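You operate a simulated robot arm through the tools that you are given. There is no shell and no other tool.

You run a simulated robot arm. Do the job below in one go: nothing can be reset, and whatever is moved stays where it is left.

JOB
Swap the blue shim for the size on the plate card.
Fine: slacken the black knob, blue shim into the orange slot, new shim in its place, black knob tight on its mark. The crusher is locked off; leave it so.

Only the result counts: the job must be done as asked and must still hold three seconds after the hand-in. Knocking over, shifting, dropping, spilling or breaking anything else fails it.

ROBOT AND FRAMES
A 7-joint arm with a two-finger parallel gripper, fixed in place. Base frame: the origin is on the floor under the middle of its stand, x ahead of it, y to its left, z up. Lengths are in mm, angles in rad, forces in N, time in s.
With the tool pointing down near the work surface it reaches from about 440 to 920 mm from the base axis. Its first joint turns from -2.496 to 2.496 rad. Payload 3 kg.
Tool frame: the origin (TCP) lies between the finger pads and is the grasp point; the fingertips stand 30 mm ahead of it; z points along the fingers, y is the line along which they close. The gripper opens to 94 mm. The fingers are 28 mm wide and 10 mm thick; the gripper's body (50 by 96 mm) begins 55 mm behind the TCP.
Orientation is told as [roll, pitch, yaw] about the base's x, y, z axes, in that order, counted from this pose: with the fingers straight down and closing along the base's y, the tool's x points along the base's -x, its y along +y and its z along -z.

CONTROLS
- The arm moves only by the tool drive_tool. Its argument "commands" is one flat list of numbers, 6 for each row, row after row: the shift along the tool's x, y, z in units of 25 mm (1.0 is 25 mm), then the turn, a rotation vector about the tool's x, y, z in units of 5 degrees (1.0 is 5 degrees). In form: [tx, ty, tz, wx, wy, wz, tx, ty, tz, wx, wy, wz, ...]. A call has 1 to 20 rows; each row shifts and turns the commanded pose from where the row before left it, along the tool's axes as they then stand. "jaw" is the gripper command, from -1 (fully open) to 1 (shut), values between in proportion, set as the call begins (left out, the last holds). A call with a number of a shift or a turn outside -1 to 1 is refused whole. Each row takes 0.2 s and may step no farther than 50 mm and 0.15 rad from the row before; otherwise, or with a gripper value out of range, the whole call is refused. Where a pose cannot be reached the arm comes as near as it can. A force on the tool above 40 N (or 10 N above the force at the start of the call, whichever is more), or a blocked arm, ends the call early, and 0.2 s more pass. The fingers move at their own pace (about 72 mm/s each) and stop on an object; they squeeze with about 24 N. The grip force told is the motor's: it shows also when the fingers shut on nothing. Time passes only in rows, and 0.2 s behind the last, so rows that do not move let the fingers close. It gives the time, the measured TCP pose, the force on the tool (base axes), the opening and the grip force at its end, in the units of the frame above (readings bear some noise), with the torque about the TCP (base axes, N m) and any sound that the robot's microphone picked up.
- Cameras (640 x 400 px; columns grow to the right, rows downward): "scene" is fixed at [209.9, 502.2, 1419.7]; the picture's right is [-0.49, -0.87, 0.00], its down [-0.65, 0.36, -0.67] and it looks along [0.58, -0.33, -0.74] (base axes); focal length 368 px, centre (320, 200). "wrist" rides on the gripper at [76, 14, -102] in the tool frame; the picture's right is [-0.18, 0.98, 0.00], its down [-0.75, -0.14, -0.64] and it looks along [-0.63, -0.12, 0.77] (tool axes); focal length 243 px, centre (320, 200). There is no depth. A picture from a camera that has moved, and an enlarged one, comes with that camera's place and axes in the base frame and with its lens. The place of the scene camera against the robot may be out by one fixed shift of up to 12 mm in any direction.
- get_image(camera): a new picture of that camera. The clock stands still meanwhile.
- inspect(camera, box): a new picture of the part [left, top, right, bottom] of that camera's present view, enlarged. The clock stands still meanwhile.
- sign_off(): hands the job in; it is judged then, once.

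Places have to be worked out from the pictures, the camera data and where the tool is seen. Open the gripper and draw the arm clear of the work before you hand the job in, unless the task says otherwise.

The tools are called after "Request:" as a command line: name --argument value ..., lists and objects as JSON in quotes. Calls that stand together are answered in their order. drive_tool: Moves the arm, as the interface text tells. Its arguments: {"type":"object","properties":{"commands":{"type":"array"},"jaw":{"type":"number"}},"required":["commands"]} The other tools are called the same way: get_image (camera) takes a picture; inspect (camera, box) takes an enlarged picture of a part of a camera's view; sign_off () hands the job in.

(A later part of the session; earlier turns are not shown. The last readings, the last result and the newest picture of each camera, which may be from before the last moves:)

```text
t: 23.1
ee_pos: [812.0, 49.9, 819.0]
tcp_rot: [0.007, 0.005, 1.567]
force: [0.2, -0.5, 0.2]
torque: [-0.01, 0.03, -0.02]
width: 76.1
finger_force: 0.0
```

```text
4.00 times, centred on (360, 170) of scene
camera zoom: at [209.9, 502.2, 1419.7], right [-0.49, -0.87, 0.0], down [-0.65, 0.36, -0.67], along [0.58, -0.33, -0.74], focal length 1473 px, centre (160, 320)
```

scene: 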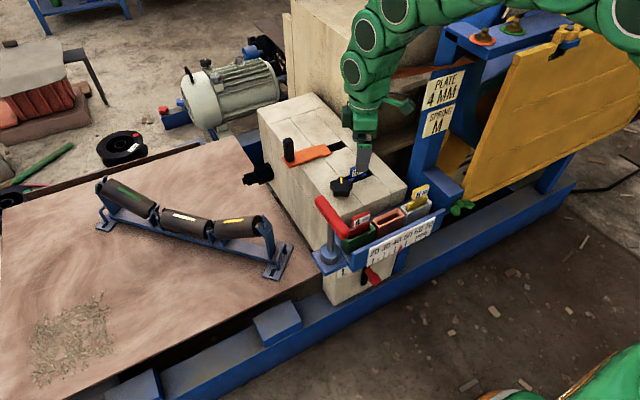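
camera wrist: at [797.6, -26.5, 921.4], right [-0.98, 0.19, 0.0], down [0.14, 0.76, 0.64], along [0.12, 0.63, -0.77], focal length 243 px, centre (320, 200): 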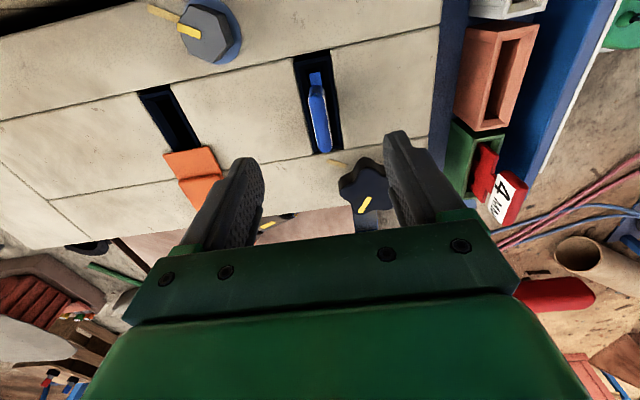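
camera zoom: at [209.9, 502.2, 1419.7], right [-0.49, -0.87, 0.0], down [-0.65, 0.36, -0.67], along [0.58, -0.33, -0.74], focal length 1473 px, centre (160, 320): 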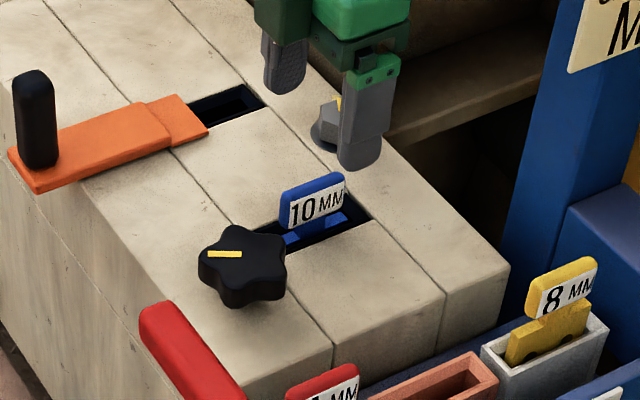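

The tab is almost exactly under the tool and the slot runs along y. I'll take out the remaining 0.3° tilt and descend 40 mm for a second view, to get the tab height.

Request:
drive_tool --commands '[0, 0, 0.8, 0.07, -0.065, 0, 0, 0, 0.8, 0, 0, 0, 0, 0, 0, 0, 0, 0]' --jaw -0.5

Request:
get_image --camera "wrist"

Request:
inspect --camera "wrist" --box '[250, 80, 390, 190]'

Request:
inspect --camera "scene" --box '[320, 130, 400, 200]'

```text
t: 23.9
ee_pos: [811.0, 49.5, 775.2]
tcp_rot: [-0.002, 0.003, 1.569]
force: [1.0, 1.4, 0.0]
torque: [0.01, 0.02, -0.01]
width: 70.4
finger_force: 0.0
```

```text
taken
camera wrist: at [796.5, -28.0, 878.9], right [-0.98, 0.19, 0.0], down [0.14, 0.75, 0.64], along [0.12, 0.63, -0.77], focal length 243 px, centre (320, 200)
```

wrist: 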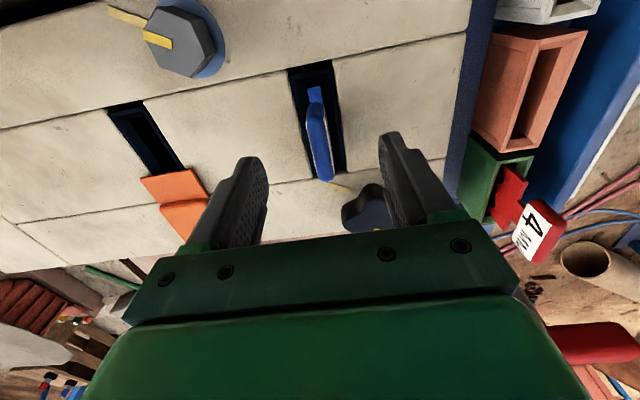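

```text
3.64 times, centred on (320, 135) of wrist
camera zoom: at [796.5, -28.0, 878.9], right [-0.98, 0.19, 0.0], down [0.14, 0.75, 0.64], along [0.12, 0.63, -0.77], focal length 882 px, centre (320, 436)
```

zoom: 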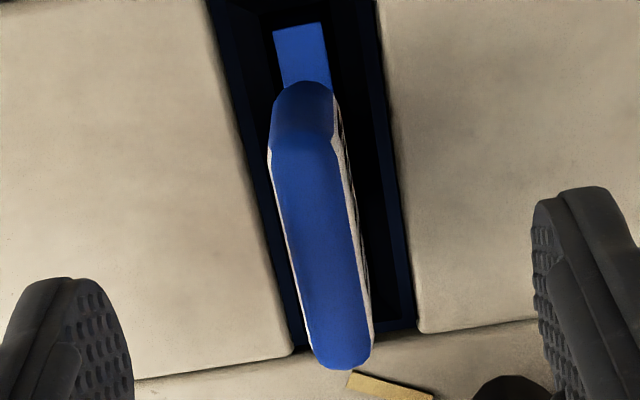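

```text
5.71 times, centred on (360, 165) of scene
camera zoom: at [209.9, 502.2, 1419.7], right [-0.49, -0.87, 0.0], down [-0.65, 0.36, -0.67], along [0.58, -0.33, -0.74], focal length 2104 px, centre (91, 400)
```

zoom: 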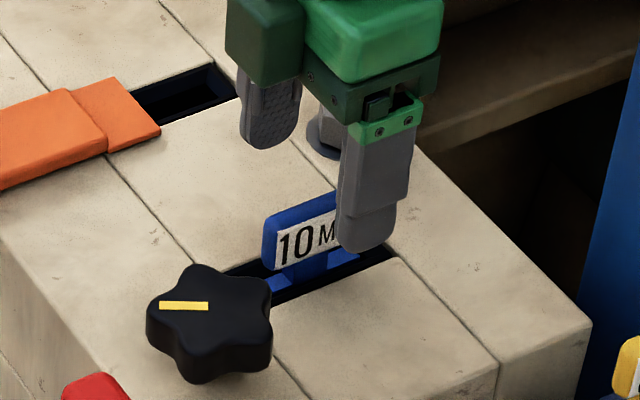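

The tab top is at z of about 726 and centred at about (811, 51). Before grasping it I'll survey the rack, so I rise and move along -x at the same yaw to see the orange slot (estimated at (650, 52)) and the red shim from above.

Request:
drive_tool --commands '[0, 0, -0.8, 0, 0, 0, 0, 0, -0.8, 0, 0, 0, 0, 0.92, -0.1, 0, 0, 0, 0, 0.92, -0.1, 0, 0, 0, 0, 0.92, -0.1, 0, 0, 0, 0, 0.92, -0.1, 0, 0, 0, 0, 0.92, 0, 0, 0, 0, 0, 0.92, 0, 0, 0, 0, 0, 0.92, 0, 0, 0, 0, 0, 0, 0, 0, 0, 0]' --jaw -0.5

Request:
get_image --camera "wrist"

Request:
inspect --camera "wrist" --box '[240, 30, 400, 160]'

Request:
get_image --camera "scene"

```text
t: 25.2
ee_pos: [739.1, 49.0, 826.1]
tcp_rot: [-0.013, 0.003, 1.584]
force: [44.1, -3.2, -30.5]
torque: [2.96, 4.62, 4.0]
width: 70.4
finger_force: 0.0
stopped in row 6: the force on the tool passed its limit at 110 N (the readings are from after the stop); the commanded pose is now the measured one
```

```text
taken
camera wrist: at [724.4, -28.3, 928.5], right [-0.99, 0.17, -0.01], down [0.12, 0.76, 0.64], along [0.12, 0.63, -0.77], focal length 243 px, centre (320, 200)
```

wrist: 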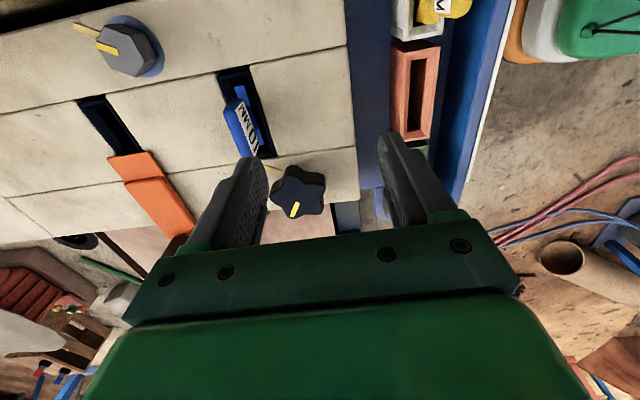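

```text
3.08 times, centred on (320, 95) of wrist
camera zoom: at [724.4, -28.3, 928.5], right [-0.99, 0.17, -0.01], down [0.12, 0.76, 0.64], along [0.12, 0.63, -0.77], focal length 746 px, centre (320, 523)
```

zoom: 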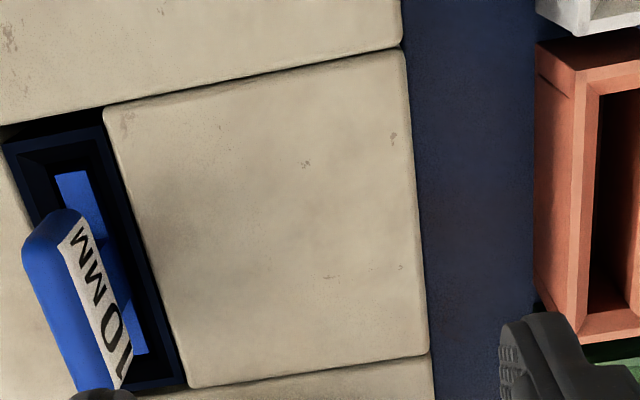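

```text
taken
```

scene: 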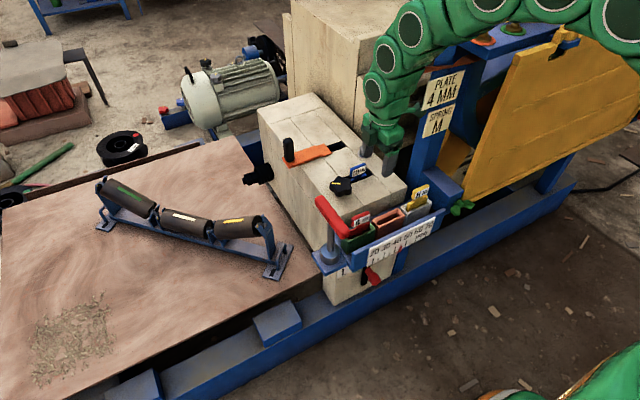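

The camera box on the wrist struck the blue card post: the torque puts the contact near (709, -38, 951), and nothing looks displaced. I'll back off in +x, re-level, and shift to larger y, so that crossings to the rack keep the camera clear of the post.

Request:
drive_tool --commands '[0, -0.5, 0, 0, 0, 0, 0, -0.6, 0, -0.15, -0.034, 0.15, -1, 0, -0.3, 0, 0, 0, -1, 0, -0.3, 0, 0, 0, -1, 0, 0, 0, 0, 0, 0, 0, 0, 0, 0, 0]' --jaw -0.5

Request:
get_image --camera "scene"

Request:
get_image --camera "wrist"

```text
t: 26.6
ee_pos: [766.1, 123.4, 842.6]
tcp_rot: [0.001, 0.001, 1.568]
force: [-0.6, -0.6, 0.6]
torque: [-0.02, 0.02, 0.03]
width: 70.6
finger_force: 0.0
```

```text
taken
```

scene: 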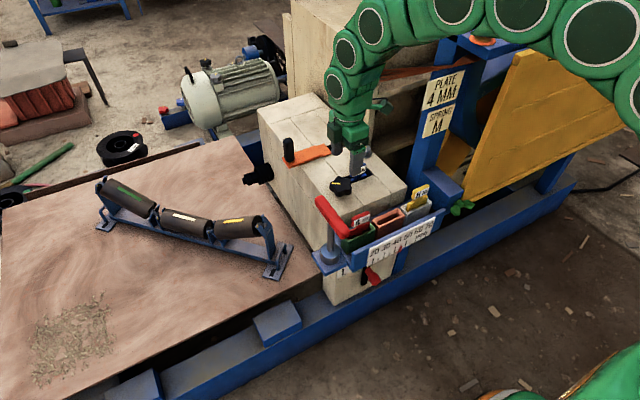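

```text
taken
camera wrist: at [751.4, 46.2, 945.6], right [-0.98, 0.19, 0.0], down [0.14, 0.75, 0.64], along [0.12, 0.63, -0.77], focal length 243 px, centre (320, 200)
```

wrist: 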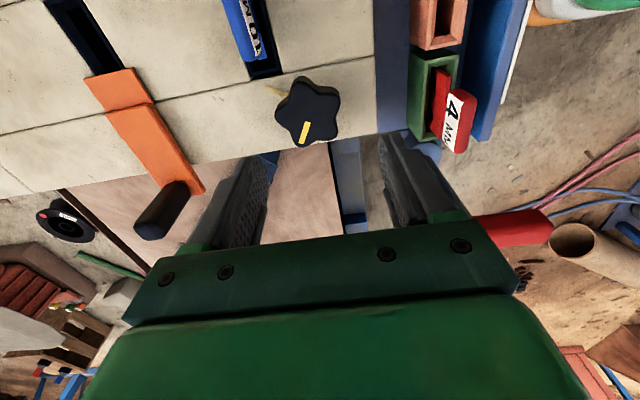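

Clear, and everything looks unchanged. At y of about 123 I'll move -x to above the rack (x of about 655) to survey the red shim and the orange slot.

Request:
drive_tool --commands '[0, 0.888, 0, 0, 0, 0, 0, 0.888, 0, 0, 0, 0, 0, 0.888, 0, 0, 0, 0, 0, 0.888, 0, 0, 0, 0, 0, 0.888, 0, 0, 0, 0, 0, 0, 0, 0, 0, 0]' --jaw -0.5

Request:
get_image --camera "wrist"

Request:
inspect --camera "wrist" --box '[240, 0, 400, 130]'

Request:
get_image --camera "scene"

```text
t: 28.0
ee_pos: [654.7, 124.1, 842.8]
tcp_rot: [0.0, -0.002, 1.567]
force: [-0.2, -0.6, 0.3]
torque: [-0.03, -0.01, 0.01]
width: 70.7
finger_force: 0.1
```

```text
taken
camera wrist: at [641.3, 46.5, 944.3], right [-0.98, 0.19, 0.0], down [0.14, 0.75, 0.64], along [0.12, 0.63, -0.77], focal length 243 px, centre (320, 200)
```

wrist: 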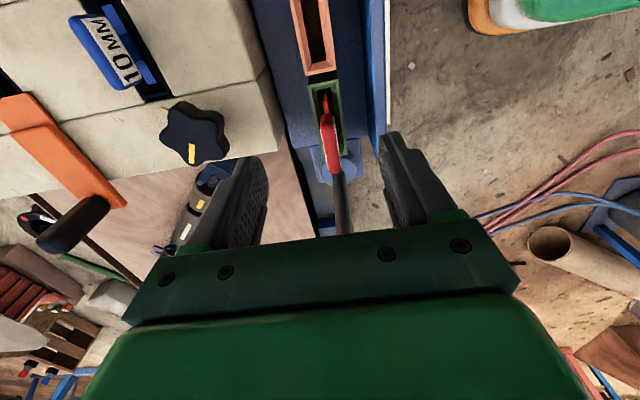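

```text
3.08 times, centred on (320, 65) of wrist
camera zoom: at [641.3, 46.5, 944.3], right [-0.98, 0.19, 0.0], down [0.14, 0.75, 0.64], along [0.12, 0.63, -0.77], focal length 746 px, centre (320, 615)
```

zoom: 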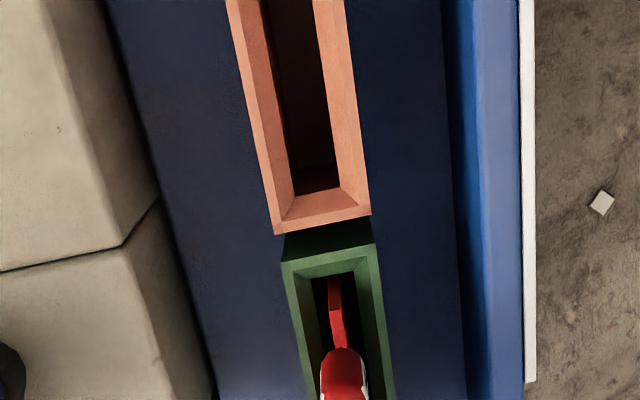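

```text
taken
```

scene: 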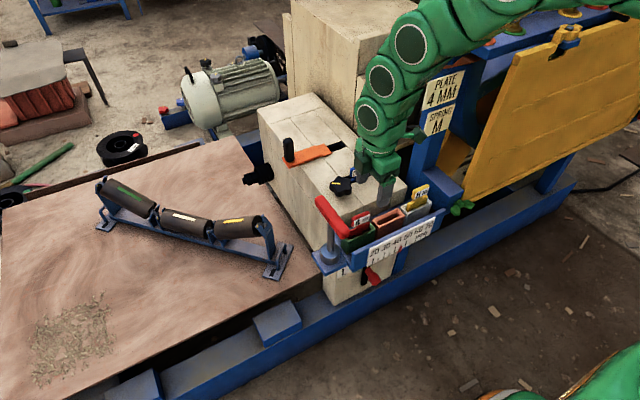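

The rack centreline is at x of about 650.6, parallel to y, and the orange bin's +y end is near y 104. I'll move over the orange slot (650.6, 58) at TCP z 790, in small steps, to see all of it.

Request:
drive_tool --commands '[0.38, 0.023, 0.3, 0, 0, 0, 0.38, 0.023, 0.3, 0, 0, 0, 0.38, 0.023, 0.3, 0, 0, 0, 0.38, 0.023, 0.3, 0, 0, 0, 0.38, 0.023, 0.3, 0, 0, 0, 0.38, 0.023, 0.3, 0, 0, 0, 0.38, 0.023, 0.3, 0, 0, 0, 0, 0, 0, 0, 0, 0]' --jaw -0.5

Request:
get_image --camera "wrist"

Request:
inspect --camera "wrist" --box '[240, 50, 400, 180]'

Request:
inspect --camera "scene" --box '[330, 120, 480, 240]'

```text
t: 29.8
ee_pos: [651.3, 58.1, 791.1]
tcp_rot: [0.003, 0.001, 1.568]
force: [-0.3, -0.3, 0.2]
torque: [0.01, -0.01, 0.01]
width: 70.4
finger_force: 0.0
```

```text
taken
camera wrist: at [637.0, -18.9, 892.9], right [-0.98, 0.19, 0.0], down [0.14, 0.75, 0.64], along [0.12, 0.63, -0.77], focal length 243 px, centre (320, 200)
```

wrist: 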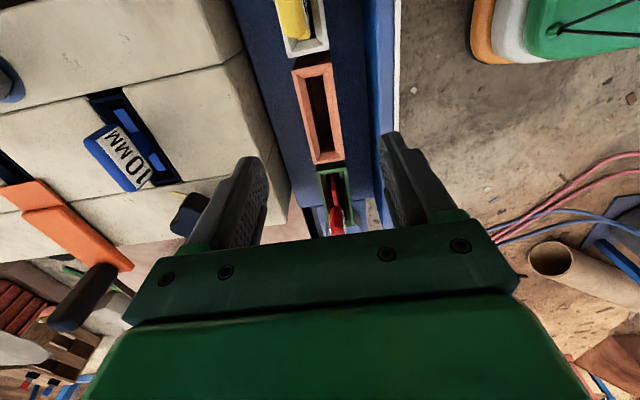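

```text
3.08 times, centred on (320, 115) of wrist
camera zoom: at [637.0, -18.9, 892.9], right [-0.98, 0.19, 0.0], down [0.14, 0.75, 0.64], along [0.12, 0.63, -0.77], focal length 746 px, centre (320, 462)
```

zoom: 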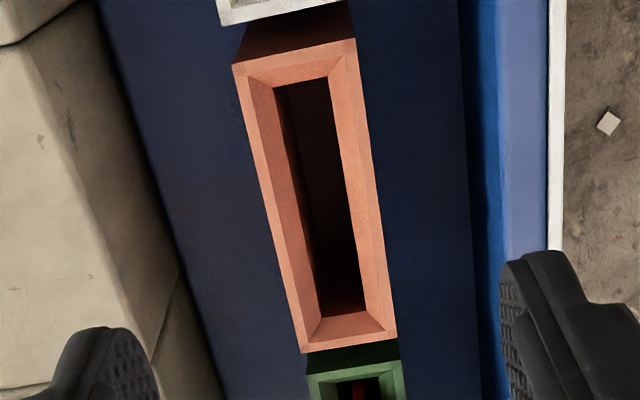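

```text
3.33 times, centred on (405, 180) of scene
camera zoom: at [209.9, 502.2, 1419.7], right [-0.49, -0.87, 0.0], down [-0.65, 0.36, -0.67], along [0.58, -0.33, -0.74], focal length 1227 px, centre (37, 267)
```

zoom: 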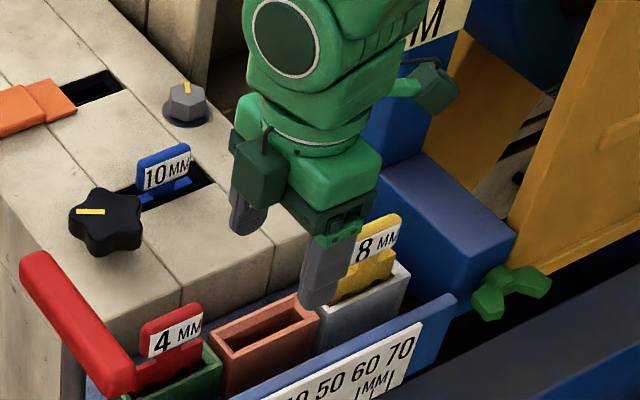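

The orange slot is now measured: centre (650.3, 61), rim z of about 690, opening about 14 × 67 mm. I'll return to the blue shim by the safe route (up, y of about 124, then +x, then -y) and stop above its tab.

Request:
drive_tool --commands '[-0.66, 0, -0.52, 0, 0, 0, -0.66, 0, -0.52, 0, 0, 0, -0.66, 0, -0.52, 0, 0, 0, -0.66, 0, -0.52, 0, 0, 0, 0, -0.9166, 0, 0, 0, 0, 0, -0.9166, 0, 0, 0, 0, 0, -0.9166, 0, 0, 0, 0, 0, -0.9166, 0, 0, 0, 0, 0, -0.9166, 0, 0, 0, 0, 0, -0.9166, 0, 0, 0, 0, 0, -0.9166, 0, 0, 0, 0, 0.721, 0, 0, 0, 0, 0, 0.721, 0, 0, 0, 0, 0, 0.721, 0, 0, 0, 0, 0, 0.721, 0, 0, 0, 0, 0, 0, 0, 0.893, 0, 0, 0, 0, 0, 0.893, 0, 0, 0, 0, 0, 0.893, 0, 0, 0, 0, 0, 0, 0, 0, 0]' --jaw -0.3

Request:
get_image --camera "wrist"

Request:
inspect --camera "wrist" --box '[250, 80, 390, 190]'

Request:
inspect --camera "scene" --box '[300, 120, 420, 220]'

```text
t: 33.8
ee_pos: [810.3, 51.2, 776.1]
tcp_rot: [0.0, 0.001, 1.567]
force: [-0.3, 0.3, -0.6]
torque: [0.01, 0.02, 0.0]
width: 61.2
finger_force: 0.0
```

```text
taken
camera wrist: at [796.6, -25.0, 878.0], right [-0.98, 0.19, 0.0], down [0.15, 0.75, 0.64], along [0.12, 0.63, -0.77], focal length 243 px, centre (320, 200)
```

wrist: 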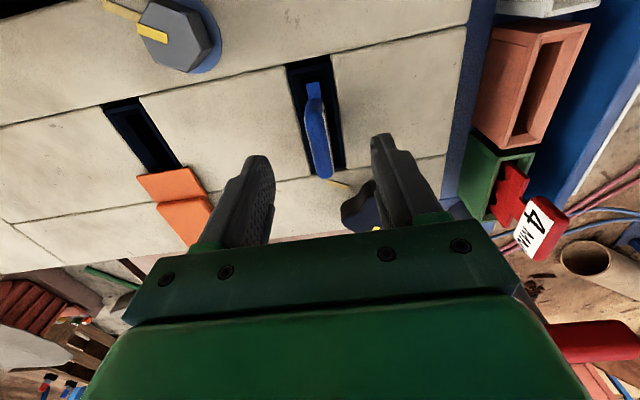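

```text
3.64 times, centred on (320, 135) of wrist
camera zoom: at [796.6, -25.0, 878.0], right [-0.98, 0.19, 0.0], down [0.15, 0.75, 0.64], along [0.12, 0.63, -0.77], focal length 882 px, centre (320, 436)
```

zoom: 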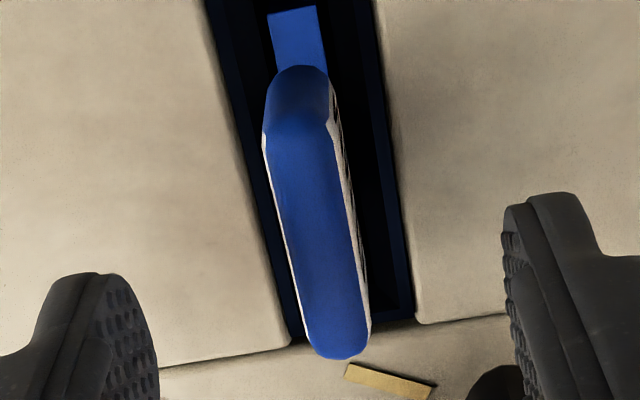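

```text
4.00 times, centred on (360, 170) of scene
camera zoom: at [209.9, 502.2, 1419.7], right [-0.49, -0.87, 0.0], down [-0.65, 0.36, -0.67], along [0.58, -0.33, -0.74], focal length 1473 px, centre (160, 320)
```

zoom: 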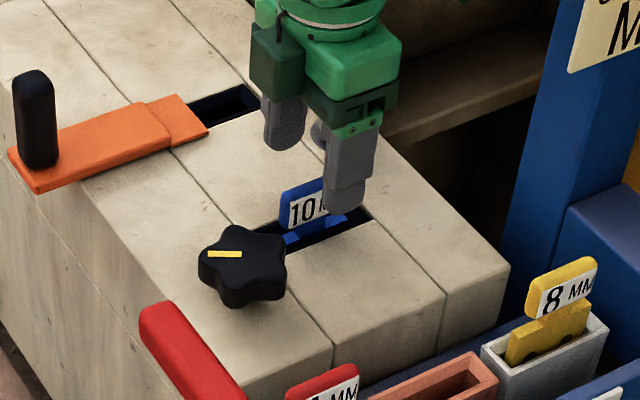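

Well centred over the blue tab. I'll go down to TCP z 732, so the fingertips stay about 7 mm above the block, and then close on the tab faces.

Request:
drive_tool --commands '[0, 0, 0.587, 0, 0, 0, 0, 0, 0.587, 0, 0, 0, 0, 0, 0.587, 0, 0, 0, 0, 0, 0, 0, 0, 0]' --jaw -0.1

Request:
get_image --camera "wrist"

Request:
inspect --camera "scene" --box '[300, 120, 420, 220]'

```text
t: 34.8
ee_pos: [810.4, 52.5, 732.4]
tcp_rot: [0.002, 0.0, 1.567]
force: [-0.4, -0.8, 0.1]
torque: [-0.01, 0.0, -0.03]
width: 51.7
finger_force: 0.1
```

```text
taken
camera wrist: at [795.9, -24.0, 833.3], right [-0.98, 0.19, 0.0], down [0.15, 0.75, 0.64], along [0.12, 0.63, -0.77], focal length 243 px, centre (320, 200)
```

wrist: 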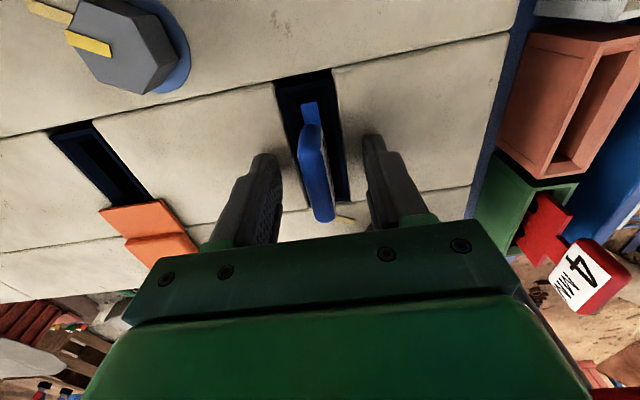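

```text
4.00 times, centred on (360, 170) of scene
camera zoom: at [209.9, 502.2, 1419.7], right [-0.49, -0.87, 0.0], down [-0.65, 0.36, -0.67], along [0.58, -0.33, -0.74], focal length 1473 px, centre (160, 320)
```

zoom: 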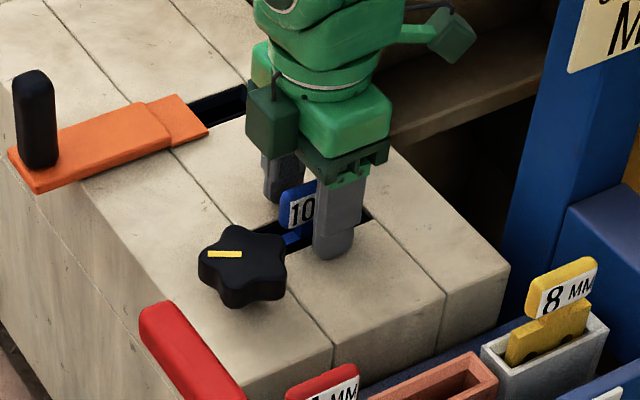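

The fingers straddle the tab with clearance. I'll close.

Request:
drive_tool --commands '[0, 0, 0, 0, 0, 0, 0, 0, 0, 0, 0, 0, 0, 0, 0, 0, 0, 0, 0, 0, 0, 0, 0, 0]' --jaw 1

Request:
get_image --camera "wrist"

```text
t: 35.8
ee_pos: [809.4, 52.6, 731.8]
tcp_rot: [0.001, -0.001, 1.567]
force: [0.2, -0.6, 0.1]
torque: [0.03, 0.01, 0.01]
width: 17.3
finger_force: 23.9
```

```text
taken
camera wrist: at [796.0, -24.0, 833.5], right [-0.98, 0.19, 0.0], down [0.15, 0.75, 0.64], along [0.12, 0.63, -0.77], focal length 243 px, centre (320, 200)
```

wrist: 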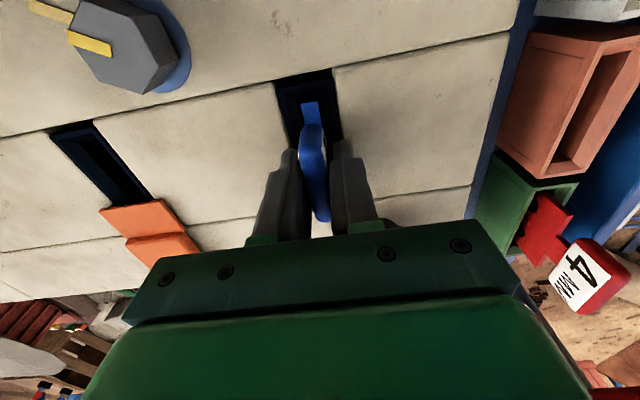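

Gripped at 17.3 mm with 24 N and no side load. I'll lift slowly by 10 mm and check that the shim comes free.

Request:
drive_tool --commands '[0, 0, -0.1, 0, 0, 0, 0, 0, -0.1, 0, 0, 0, 0, 0, -0.1, 0, 0, 0, 0, 0, -0.1, 0, 0, 0, 0, 0, 0, 0, 0, 0]' --jaw 1

Request:
inspect --camera "scene" --box '[300, 120, 420, 220]'

Request:
inspect --camera "wrist" --box '[220, 50, 420, 220]'

```text
t: 37.0
ee_pos: [810.4, 52.2, 741.1]
tcp_rot: [0.003, 0.001, 1.567]
force: [0.3, 0.9, -3.4]
torque: [0.07, 0.02, 0.0]
width: 17.3
finger_force: 24.2
```

```text
4.00 times, centred on (360, 170) of scene
camera zoom: at [209.9, 502.2, 1419.7], right [-0.49, -0.87, 0.0], down [-0.65, 0.36, -0.67], along [0.58, -0.33, -0.74], focal length 1473 px, centre (160, 320)
```

zoom: 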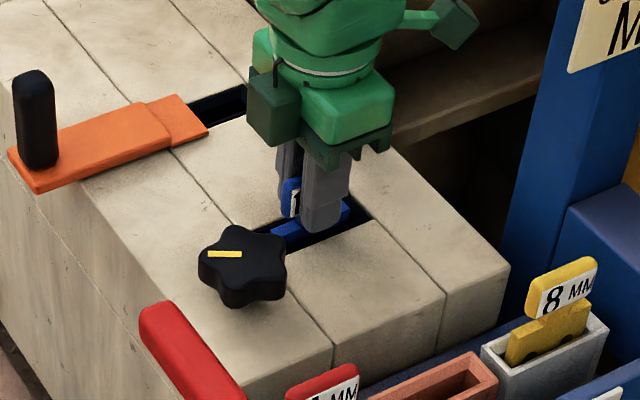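

```text
2.35 times, centred on (320, 135) of wrist
camera zoom: at [796.4, -24.8, 843.4], right [-0.98, 0.19, 0.0], down [0.14, 0.75, 0.64], along [0.12, 0.63, -0.77], focal length 571 px, centre (320, 353)
```

zoom: 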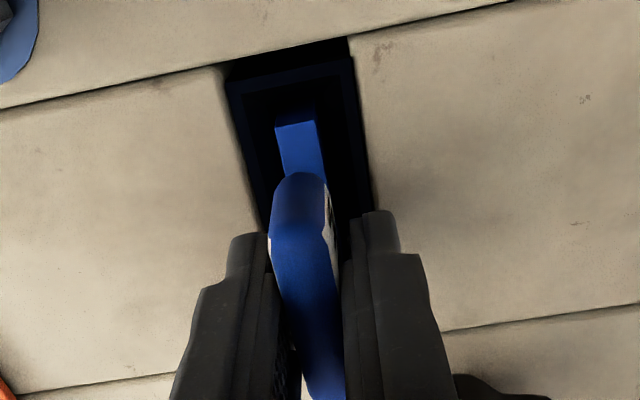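

The shim is free, with about 3.4 N showing, which is its weight. I'll lift it straight out to z of about 870 and check its length.

Request:
drive_tool --commands '[0, 0, -0.5, 0, 0, 0, 0, 0, -0.6, 0, 0, 0, 0, 0, -0.8, 0, 0, 0, 0, 0, -0.8, 0, 0, 0, 0, 0, -0.8, 0, 0, 0, 0, 0, -0.8, 0, 0, 0, 0, 0, -0.8, 0, 0, 0, 0, 0, 0, 0, 0, 0]' --jaw 1

Request:
inspect --camera "scene" --box '[300, 80, 440, 200]'

Request:
get_image --camera "wrist"

```text
t: 38.8
ee_pos: [810.0, 52.4, 870.4]
tcp_rot: [0.002, -0.001, 1.567]
force: [0.4, 1.2, -2.7]
torque: [0.02, 0.0, -0.02]
width: 17.2
finger_force: 24.1
```

```text
3.33 times, centred on (370, 140) of scene
camera zoom: at [209.9, 502.2, 1419.7], right [-0.49, -0.87, 0.0], down [-0.65, 0.36, -0.67], along [0.58, -0.33, -0.74], focal length 1227 px, centre (153, 400)
```

zoom: 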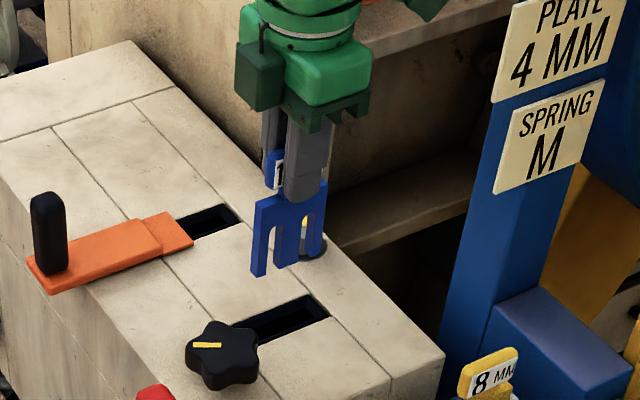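

```text
taken
camera wrist: at [796.0, -24.9, 972.4], right [-0.98, 0.19, 0.0], down [0.14, 0.75, 0.64], along [0.12, 0.63, -0.77], focal length 243 px, centre (320, 200)
```

wrist: 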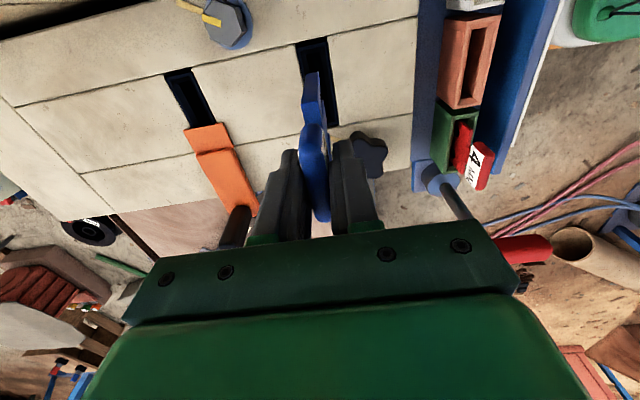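

The blue shim is out; it is a three-prong fork with its bottom about 110 mm below the TCP. I'll carry it high (z of about 895) by the safe route to above the orange slot and hover there.

Request:
drive_tool --commands '[0, 0, -1, 0, 0, 0, -0.72, 0, 0, 0, 0, 0, -0.72, 0, 0, 0, 0, 0, -0.72, 0, 0, 0, 0, 0, -0.72, 0, 0, 0, 0, 0, 0, 0.9137, 0, 0, 0, 0, 0, 0.9137, 0, 0, 0, 0, 0, 0.9137, 0, 0, 0, 0, 0, 0.9137, 0, 0, 0, 0, 0, 0.9137, 0, 0, 0, 0, 0, 0.9137, 0, 0, 0, 0, 0, 0.9137, 0, 0, 0, 0, 0.63, 0, 0, 0, 0, 0, 0.63, 0, 0, 0, 0, 0, 0.63, 0, 0, 0, 0, 0, 0.63, 0, 0, 0, 0, 0, 0, 0, 0.7, 0, 0, 0, 0, 0, 0.7, 0, 0, 0, 0, 0, 0.6, 0, 0, 0, 0, 0, 0, 0, 0, 0]' --jaw 1

Request:
get_image --camera "wrist"

Request:
inspect --camera "wrist" --box '[260, 0, 380, 130]'

Request:
inspect --camera "scene" --box '[330, 120, 480, 240]'

```text
t: 43.0
ee_pos: [650.8, 61.2, 844.6]
tcp_rot: [0.002, 0.0, 1.568]
force: [0.0, 0.0, -3.5]
torque: [0.0, 0.01, 0.03]
width: 17.5
finger_force: 23.6
```

```text
taken
camera wrist: at [636.5, -16.5, 946.4], right [-0.98, 0.19, 0.0], down [0.14, 0.75, 0.64], along [0.12, 0.63, -0.77], focal length 243 px, centre (320, 200)
```

wrist: 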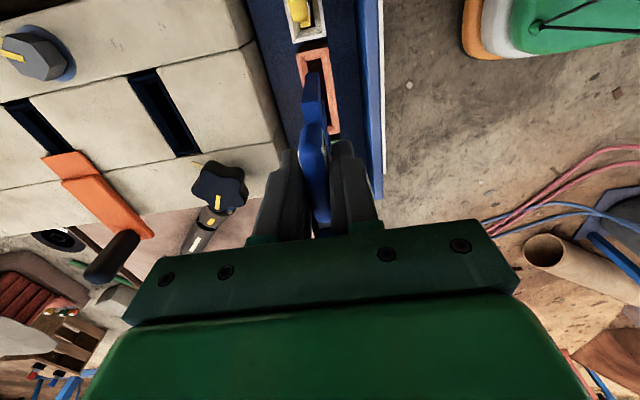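

```text
3.08 times, centred on (320, 65) of wrist
camera zoom: at [636.5, -16.5, 946.4], right [-0.98, 0.19, 0.0], down [0.14, 0.75, 0.64], along [0.12, 0.63, -0.77], focal length 746 px, centre (320, 615)
```

zoom: 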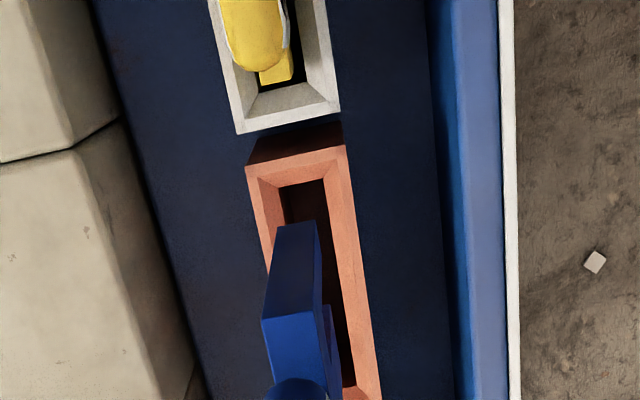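

```text
3.33 times, centred on (405, 180) of scene
camera zoom: at [209.9, 502.2, 1419.7], right [-0.49, -0.87, 0.0], down [-0.65, 0.36, -0.67], along [0.58, -0.33, -0.74], focal length 1227 px, centre (37, 267)
```

zoom: 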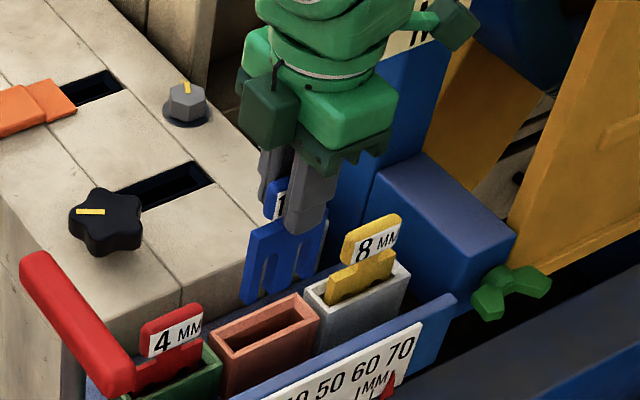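

The shim's body bottom is at z of about 735 and spans roughly y 28.7–92, against the slot opening of about 27.6–95. I'll nudge +1 mm in y and lower until the prongs are just above the rim, then check alignment.

Request:
drive_tool --commands '[-0.04, 0, 0.5, 0, 0, 0, 0, 0, 0.5, 0, 0, 0, 0, 0, 0.5, 0, 0, 0, 0, 0, 0, 0, 0, 0]' --jaw 1

Request:
inspect --camera "wrist" --box '[260, 20, 380, 150]'

Request:
inspect --camera "scene" --box '[360, 160, 450, 230]'

```text
t: 44.0
ee_pos: [651.2, 60.4, 805.8]
tcp_rot: [-0.001, 0.0, 1.567]
force: [-0.2, 0.1, -2.6]
torque: [0.04, 0.01, 0.01]
width: 17.1
finger_force: 23.9
```

```text
3.08 times, centred on (320, 85) of wrist
camera zoom: at [636.5, -15.4, 907.9], right [-0.98, 0.19, 0.0], down [0.14, 0.75, 0.64], along [0.12, 0.63, -0.77], focal length 746 px, centre (320, 554)
```

zoom: 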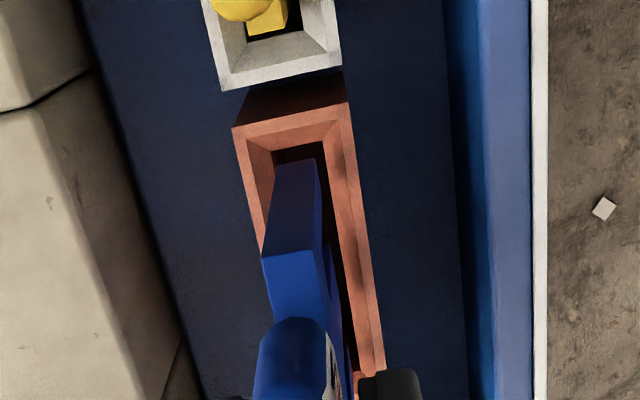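

```text
5.71 times, centred on (405, 195) of scene
camera zoom: at [209.9, 502.2, 1419.7], right [-0.49, -0.87, 0.0], down [-0.65, 0.36, -0.67], along [0.58, -0.33, -0.74], focal length 2104 px, centre (-166, 229)
```

zoom: 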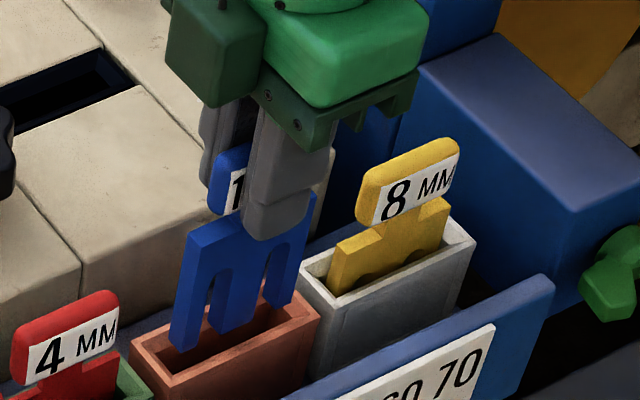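

The wrist and scene views suggest the shim should go about 1.2 mm further +y; x is centred. I'll make that shift and lower 20 mm gently, watching force.

Request:
drive_tool --commands '[-0.05, 0, 0, 0, 0, 0, 0, 0, 0.2, 0, 0, 0, 0, 0, 0.2, 0, 0, 0, 0, 0, 0.2, 0, 0, 0, 0, 0, 0.2, 0, 0, 0, 0, 0, 0, 0, 0, 0]' --jaw 1

Request:
inspect --camera "wrist" --box '[260, 20, 380, 150]'

Request:
inspect --camera "scene" --box '[360, 160, 450, 230]'

```text
t: 45.4
ee_pos: [648.7, 62.4, 786.2]
tcp_rot: [0.003, -0.001, 1.567]
force: [-0.8, -0.3, -2.4]
torque: [0.0, -0.01, -0.01]
width: 17.4
finger_force: 24.0
```

```text
3.08 times, centred on (320, 85) of wrist
camera zoom: at [636.0, -14.6, 887.6], right [-0.98, 0.19, 0.0], down [0.14, 0.75, 0.64], along [0.12, 0.63, -0.77], focal length 746 px, centre (320, 554)
```

zoom: 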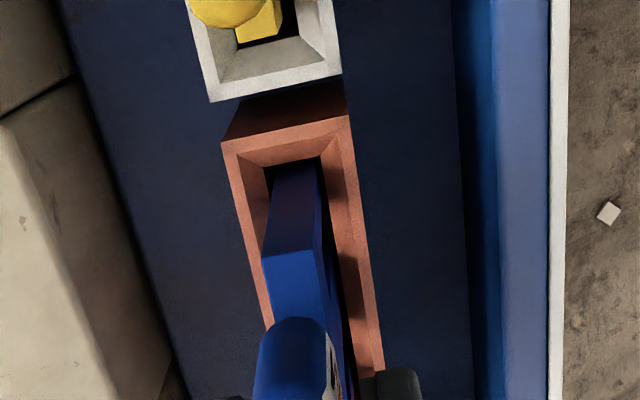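

```text
5.71 times, centred on (405, 195) of scene
camera zoom: at [209.9, 502.2, 1419.7], right [-0.49, -0.87, 0.0], down [-0.65, 0.36, -0.67], along [0.58, -0.33, -0.74], focal length 2104 px, centre (-166, 229)
```

zoom: 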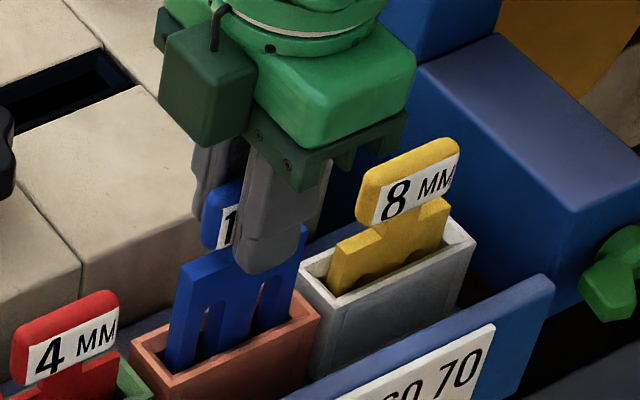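

The prongs are inside the slot with no contact force. I'll continue lowering 25 mm.

Request:
drive_tool --commands '[0, 0, 0.2, 0, 0, 0, 0, 0, 0.2, 0, 0, 0, 0, 0, 0.2, 0, 0, 0, 0, 0, 0.2, 0, 0, 0, 0, 0, 0.2, 0, 0, 0, 0, 0, 0, 0, 0, 0]' --jaw 1

Request:
inspect --camera "wrist" --box '[260, 20, 380, 150]'

Request:
inspect --camera "scene" --box '[360, 160, 450, 230]'

```text
t: 46.8
ee_pos: [650.4, 64.6, 760.9]
tcp_rot: [0.0, 0.0, 1.568]
force: [-0.1, -0.8, -3.6]
torque: [0.0, 0.01, 0.02]
width: 17.5
finger_force: 24.0
```

```text
3.08 times, centred on (320, 85) of wrist
camera zoom: at [636.3, -14.4, 863.2], right [-0.98, 0.19, 0.0], down [0.15, 0.75, 0.64], along [0.12, 0.63, -0.77], focal length 746 px, centre (320, 554)
```

zoom: 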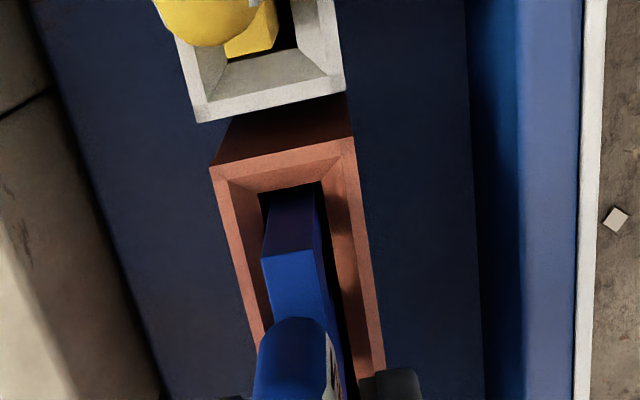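

```text
5.71 times, centred on (405, 195) of scene
camera zoom: at [209.9, 502.2, 1419.7], right [-0.49, -0.87, 0.0], down [-0.65, 0.36, -0.67], along [0.58, -0.33, -0.74], focal length 2104 px, centre (-166, 229)
```

zoom: 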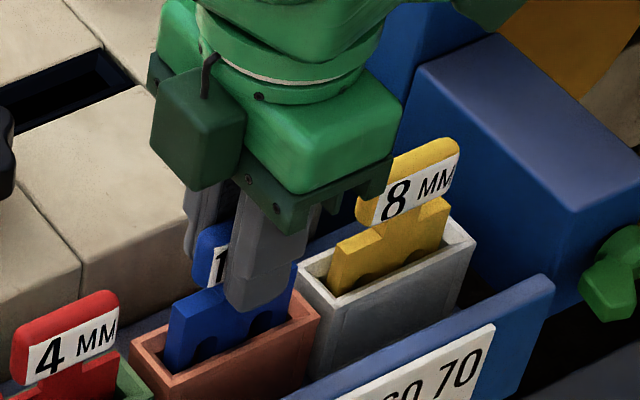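

The blue shim is now about as deep as the yellow one sits in its slot. I'll feel for the floor in 2 mm steps.

Request:
drive_tool --commands '[0, 0, 0.08, 0, 0, 0, 0, 0, 0.08, 0, 0, 0]' --jaw 1

```text
t: 47.4
ee_pos: [649.6, 61.4, 757.8]
tcp_rot: [0.0, 0.001, 1.567]
force: [0.1, -0.5, -3.5]
torque: [0.01, -0.03, 0.01]
width: 17.0
finger_force: 24.0
```

No contact yet (still -3.5 N), so I'll keep going in small steps.

Request:
drive_tool --commands '[0, 0, 0.08, 0, 0, 0, 0, 0, 0.08, 0, 0, 0]' --jaw 1

```text
t: 48.0
ee_pos: [651.1, 61.9, 754.4]
tcp_rot: [0.001, 0.0, 1.566]
force: [0.1, 0.0, -4.1]
torque: [0.01, 0.03, 0.0]
width: 17.0
finger_force: 24.0
```

Still hanging free; 3 mm more.

Request:
drive_tool --commands '[0, 0, 0.06, 0, 0, 0, 0, 0, 0.06, 0, 0, 0]' --jaw 1

Request:
inspect --camera "scene" --box '[360, 160, 450, 230]'

```text
t: 48.6
ee_pos: [650.5, 63.3, 751.5]
tcp_rot: [0.0, 0.001, 1.569]
force: [-1.8, 0.7, 17.5]
torque: [-0.11, 0.07, 0.02]
width: 17.2
finger_force: 23.6
```

```text
5.71 times, centred on (405, 195) of scene
camera zoom: at [209.9, 502.2, 1419.7], right [-0.49, -0.87, 0.0], down [-0.65, 0.36, -0.67], along [0.58, -0.33, -0.74], focal length 2104 px, centre (-166, 229)
```

zoom: 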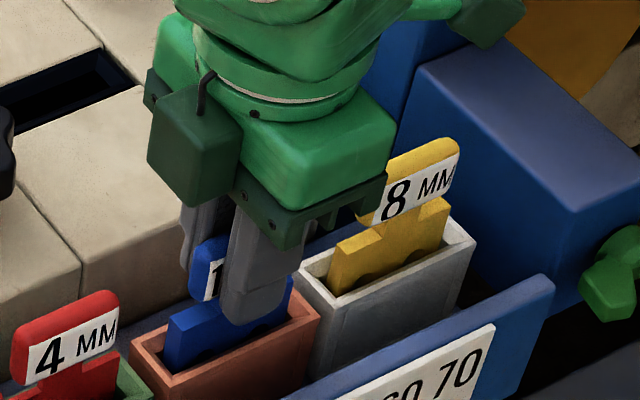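

Floor contact at TCP z of about 752 (+17.5 N), so the blue shim is seated in the orange slot. I'll ease off 0.5 mm, open the jaws moderately, and lift clear.

Request:
drive_tool --commands '[0, 0, -0.02, 0, 0, 0, 0, 0, 0, 0, 0, 0]' --jaw 1

Request:
drive_tool --commands '[0, 0, 0, 0, 0, 0, 0, 0, 0, 0, 0, 0, 0, 0, 0, 0, 0, 0]' --jaw 0.1

Request:
inspect --camera "scene" --box '[360, 160, 450, 230]'

Request:
get_image --camera "wrist"

```text
t: 49.2
ee_pos: [650.9, 62.4, 751.5]
tcp_rot: [0.003, 0.0, 1.568]
force: [-1.3, 5.2, 17.1]
torque: [0.09, 0.05, 0.01]
width: 17.3
finger_force: 24.0
```

```text
t: 50.0
ee_pos: [650.8, 61.4, 751.3]
tcp_rot: [0.002, 0.0, 1.568]
force: [0.6, -0.1, -0.5]
torque: [-0.03, -0.02, 0.03]
width: 42.4
finger_force: 0.1
```

```text
5.71 times, centred on (405, 195) of scene
camera zoom: at [209.9, 502.2, 1419.7], right [-0.49, -0.87, 0.0], down [-0.65, 0.36, -0.67], along [0.58, -0.33, -0.74], focal length 2104 px, centre (-166, 229)
```

zoom: 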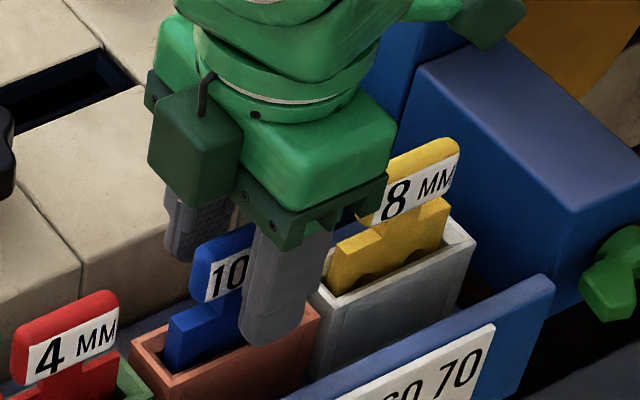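

```text
taken
camera wrist: at [636.6, -14.8, 853.0], right [-0.98, 0.19, 0.0], down [0.14, 0.75, 0.64], along [0.12, 0.63, -0.77], focal length 243 px, centre (320, 200)
```

wrist: 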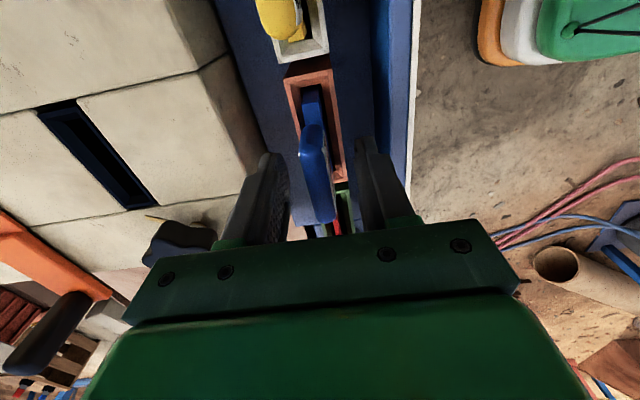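

Blue stands seated in the orange slot. I'll lift straight up, then move +y over the green slot (about (650, 151)) to look at the red 4 mm shim.

Request:
drive_tool --commands '[0, 0, -0.5, 0, 0, 0, 0, 0, -0.8, 0, 0, 0, 0, 0, -0.8, 0, 0, 0, 0, 0, -0.8, 0, 0, 0, 0, 0, -0.8, 0, 0, 0, -0.7, 0, 0, 0, 0, 0, -0.7, 0, 0, 0, 0, 0, -0.7, 0, 0, 0, 0, 0, -0.7, 0, 0, 0, 0, 0, -0.7, 0, 0, 0, 0, 0, 0, 0, 0, 0, 0, 0, 0]' --jaw 0.1

Request:
get_image --camera "wrist"

Request:
inspect --camera "wrist" --box '[250, 30, 390, 160]'

Request:
inspect --camera "scene" --box '[310, 150, 450, 260]'

```text
refused: commands must hold 6 numbers for each row
```

```text
taken
camera wrist: at [636.6, -14.8, 853.0], right [-0.98, 0.19, 0.0], down [0.14, 0.75, 0.64], along [0.12, 0.63, -0.77], focal length 243 px, centre (320, 200)
```

wrist: 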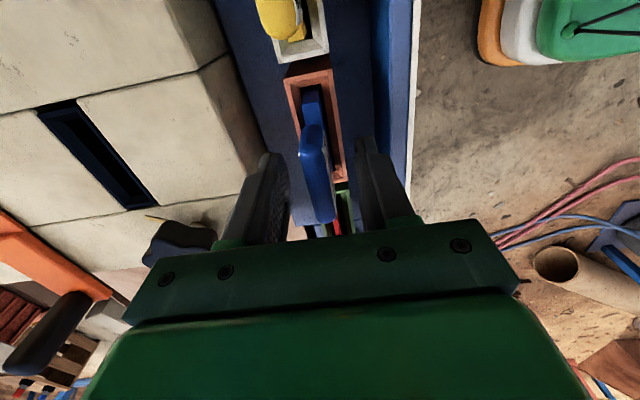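

```text
3.08 times, centred on (320, 95) of wrist
camera zoom: at [636.6, -14.8, 853.0], right [-0.98, 0.19, 0.0], down [0.14, 0.75, 0.64], along [0.12, 0.63, -0.77], focal length 746 px, centre (320, 523)
```

zoom: 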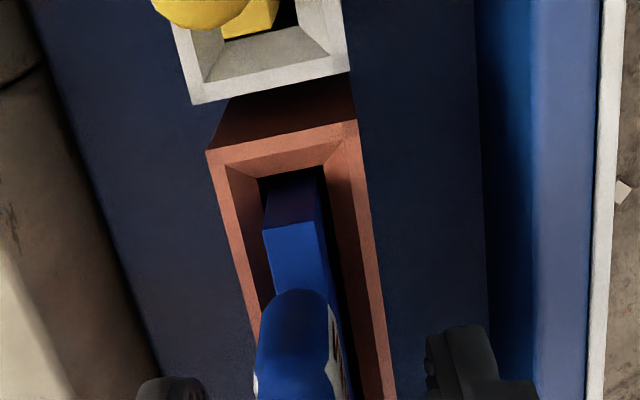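

```text
3.64 times, centred on (380, 205) of scene
camera zoom: at [209.9, 502.2, 1419.7], right [-0.49, -0.87, 0.0], down [-0.65, 0.36, -0.67], along [0.58, -0.33, -0.74], focal length 1339 px, centre (102, 182)
```

zoom: 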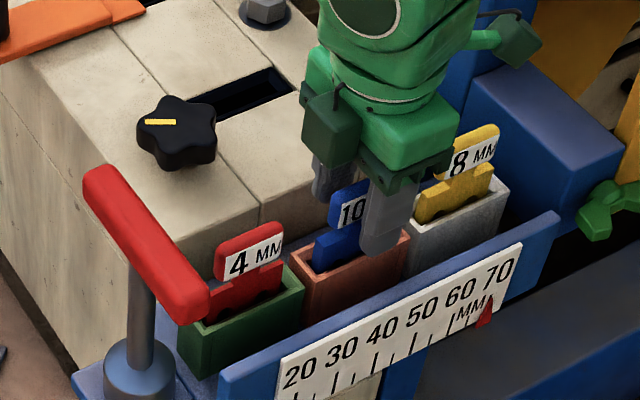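

That call was refused for a miscount. The scale pointer now reads near 68, having moved when the shim came out, which makes sense with no shim fitted. I'll re-issue the lift and move.

Request:
drive_tool --commands '[0, 0, -0.5, 0, 0, 0, 0, 0, -0.8, 0, 0, 0, 0, 0, -0.8, 0, 0, 0, 0, 0, -0.8, 0, 0, 0, 0, 0, -0.8, 0, 0, 0, -0.7, 0, 0, 0, 0, 0, -0.7, 0, 0, 0, 0, 0, -0.7, 0, 0, 0, 0, 0, -0.7, 0, 0, 0, 0, 0, -0.7, 0, 0, 0, 0, 0, 0, 0, 0, 0, 0, 0]' --jaw 0.1

Request:
get_image --camera "wrist"

Request:
inspect --camera "wrist" --box '[250, 50, 390, 180]'

Request:
inspect --camera "scene" --box '[310, 150, 450, 260]'

```text
t: 52.4
ee_pos: [650.0, 152.1, 842.0]
tcp_rot: [0.001, 0.001, 1.567]
force: [-0.1, -0.3, -0.4]
torque: [-0.01, -0.01, -0.02]
width: 42.3
finger_force: 0.1
```

```text
taken
camera wrist: at [636.4, 74.5, 943.5], right [-0.98, 0.19, 0.0], down [0.15, 0.75, 0.64], along [0.12, 0.63, -0.77], focal length 243 px, centre (320, 200)
```

wrist: 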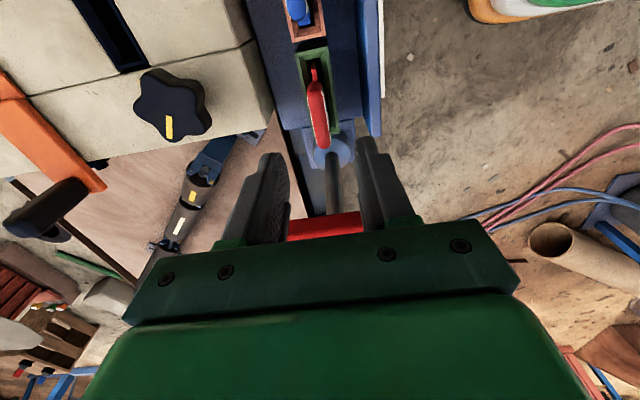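

```text
3.08 times, centred on (320, 115) of wrist
camera zoom: at [636.4, 74.5, 943.5], right [-0.98, 0.19, 0.0], down [0.15, 0.75, 0.64], along [0.12, 0.63, -0.77], focal length 746 px, centre (320, 462)
```

zoom: 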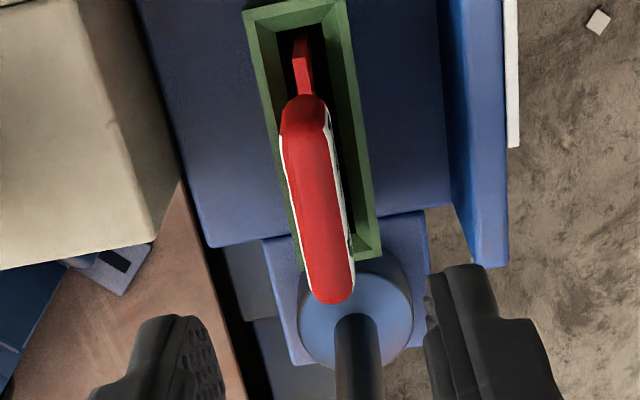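

```text
3.64 times, centred on (380, 205) of scene
camera zoom: at [209.9, 502.2, 1419.7], right [-0.49, -0.87, 0.0], down [-0.65, 0.36, -0.67], along [0.58, -0.33, -0.74], focal length 1339 px, centre (102, 182)
```

zoom: 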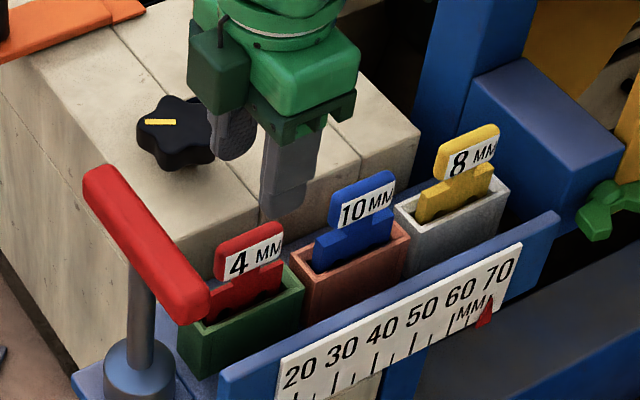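

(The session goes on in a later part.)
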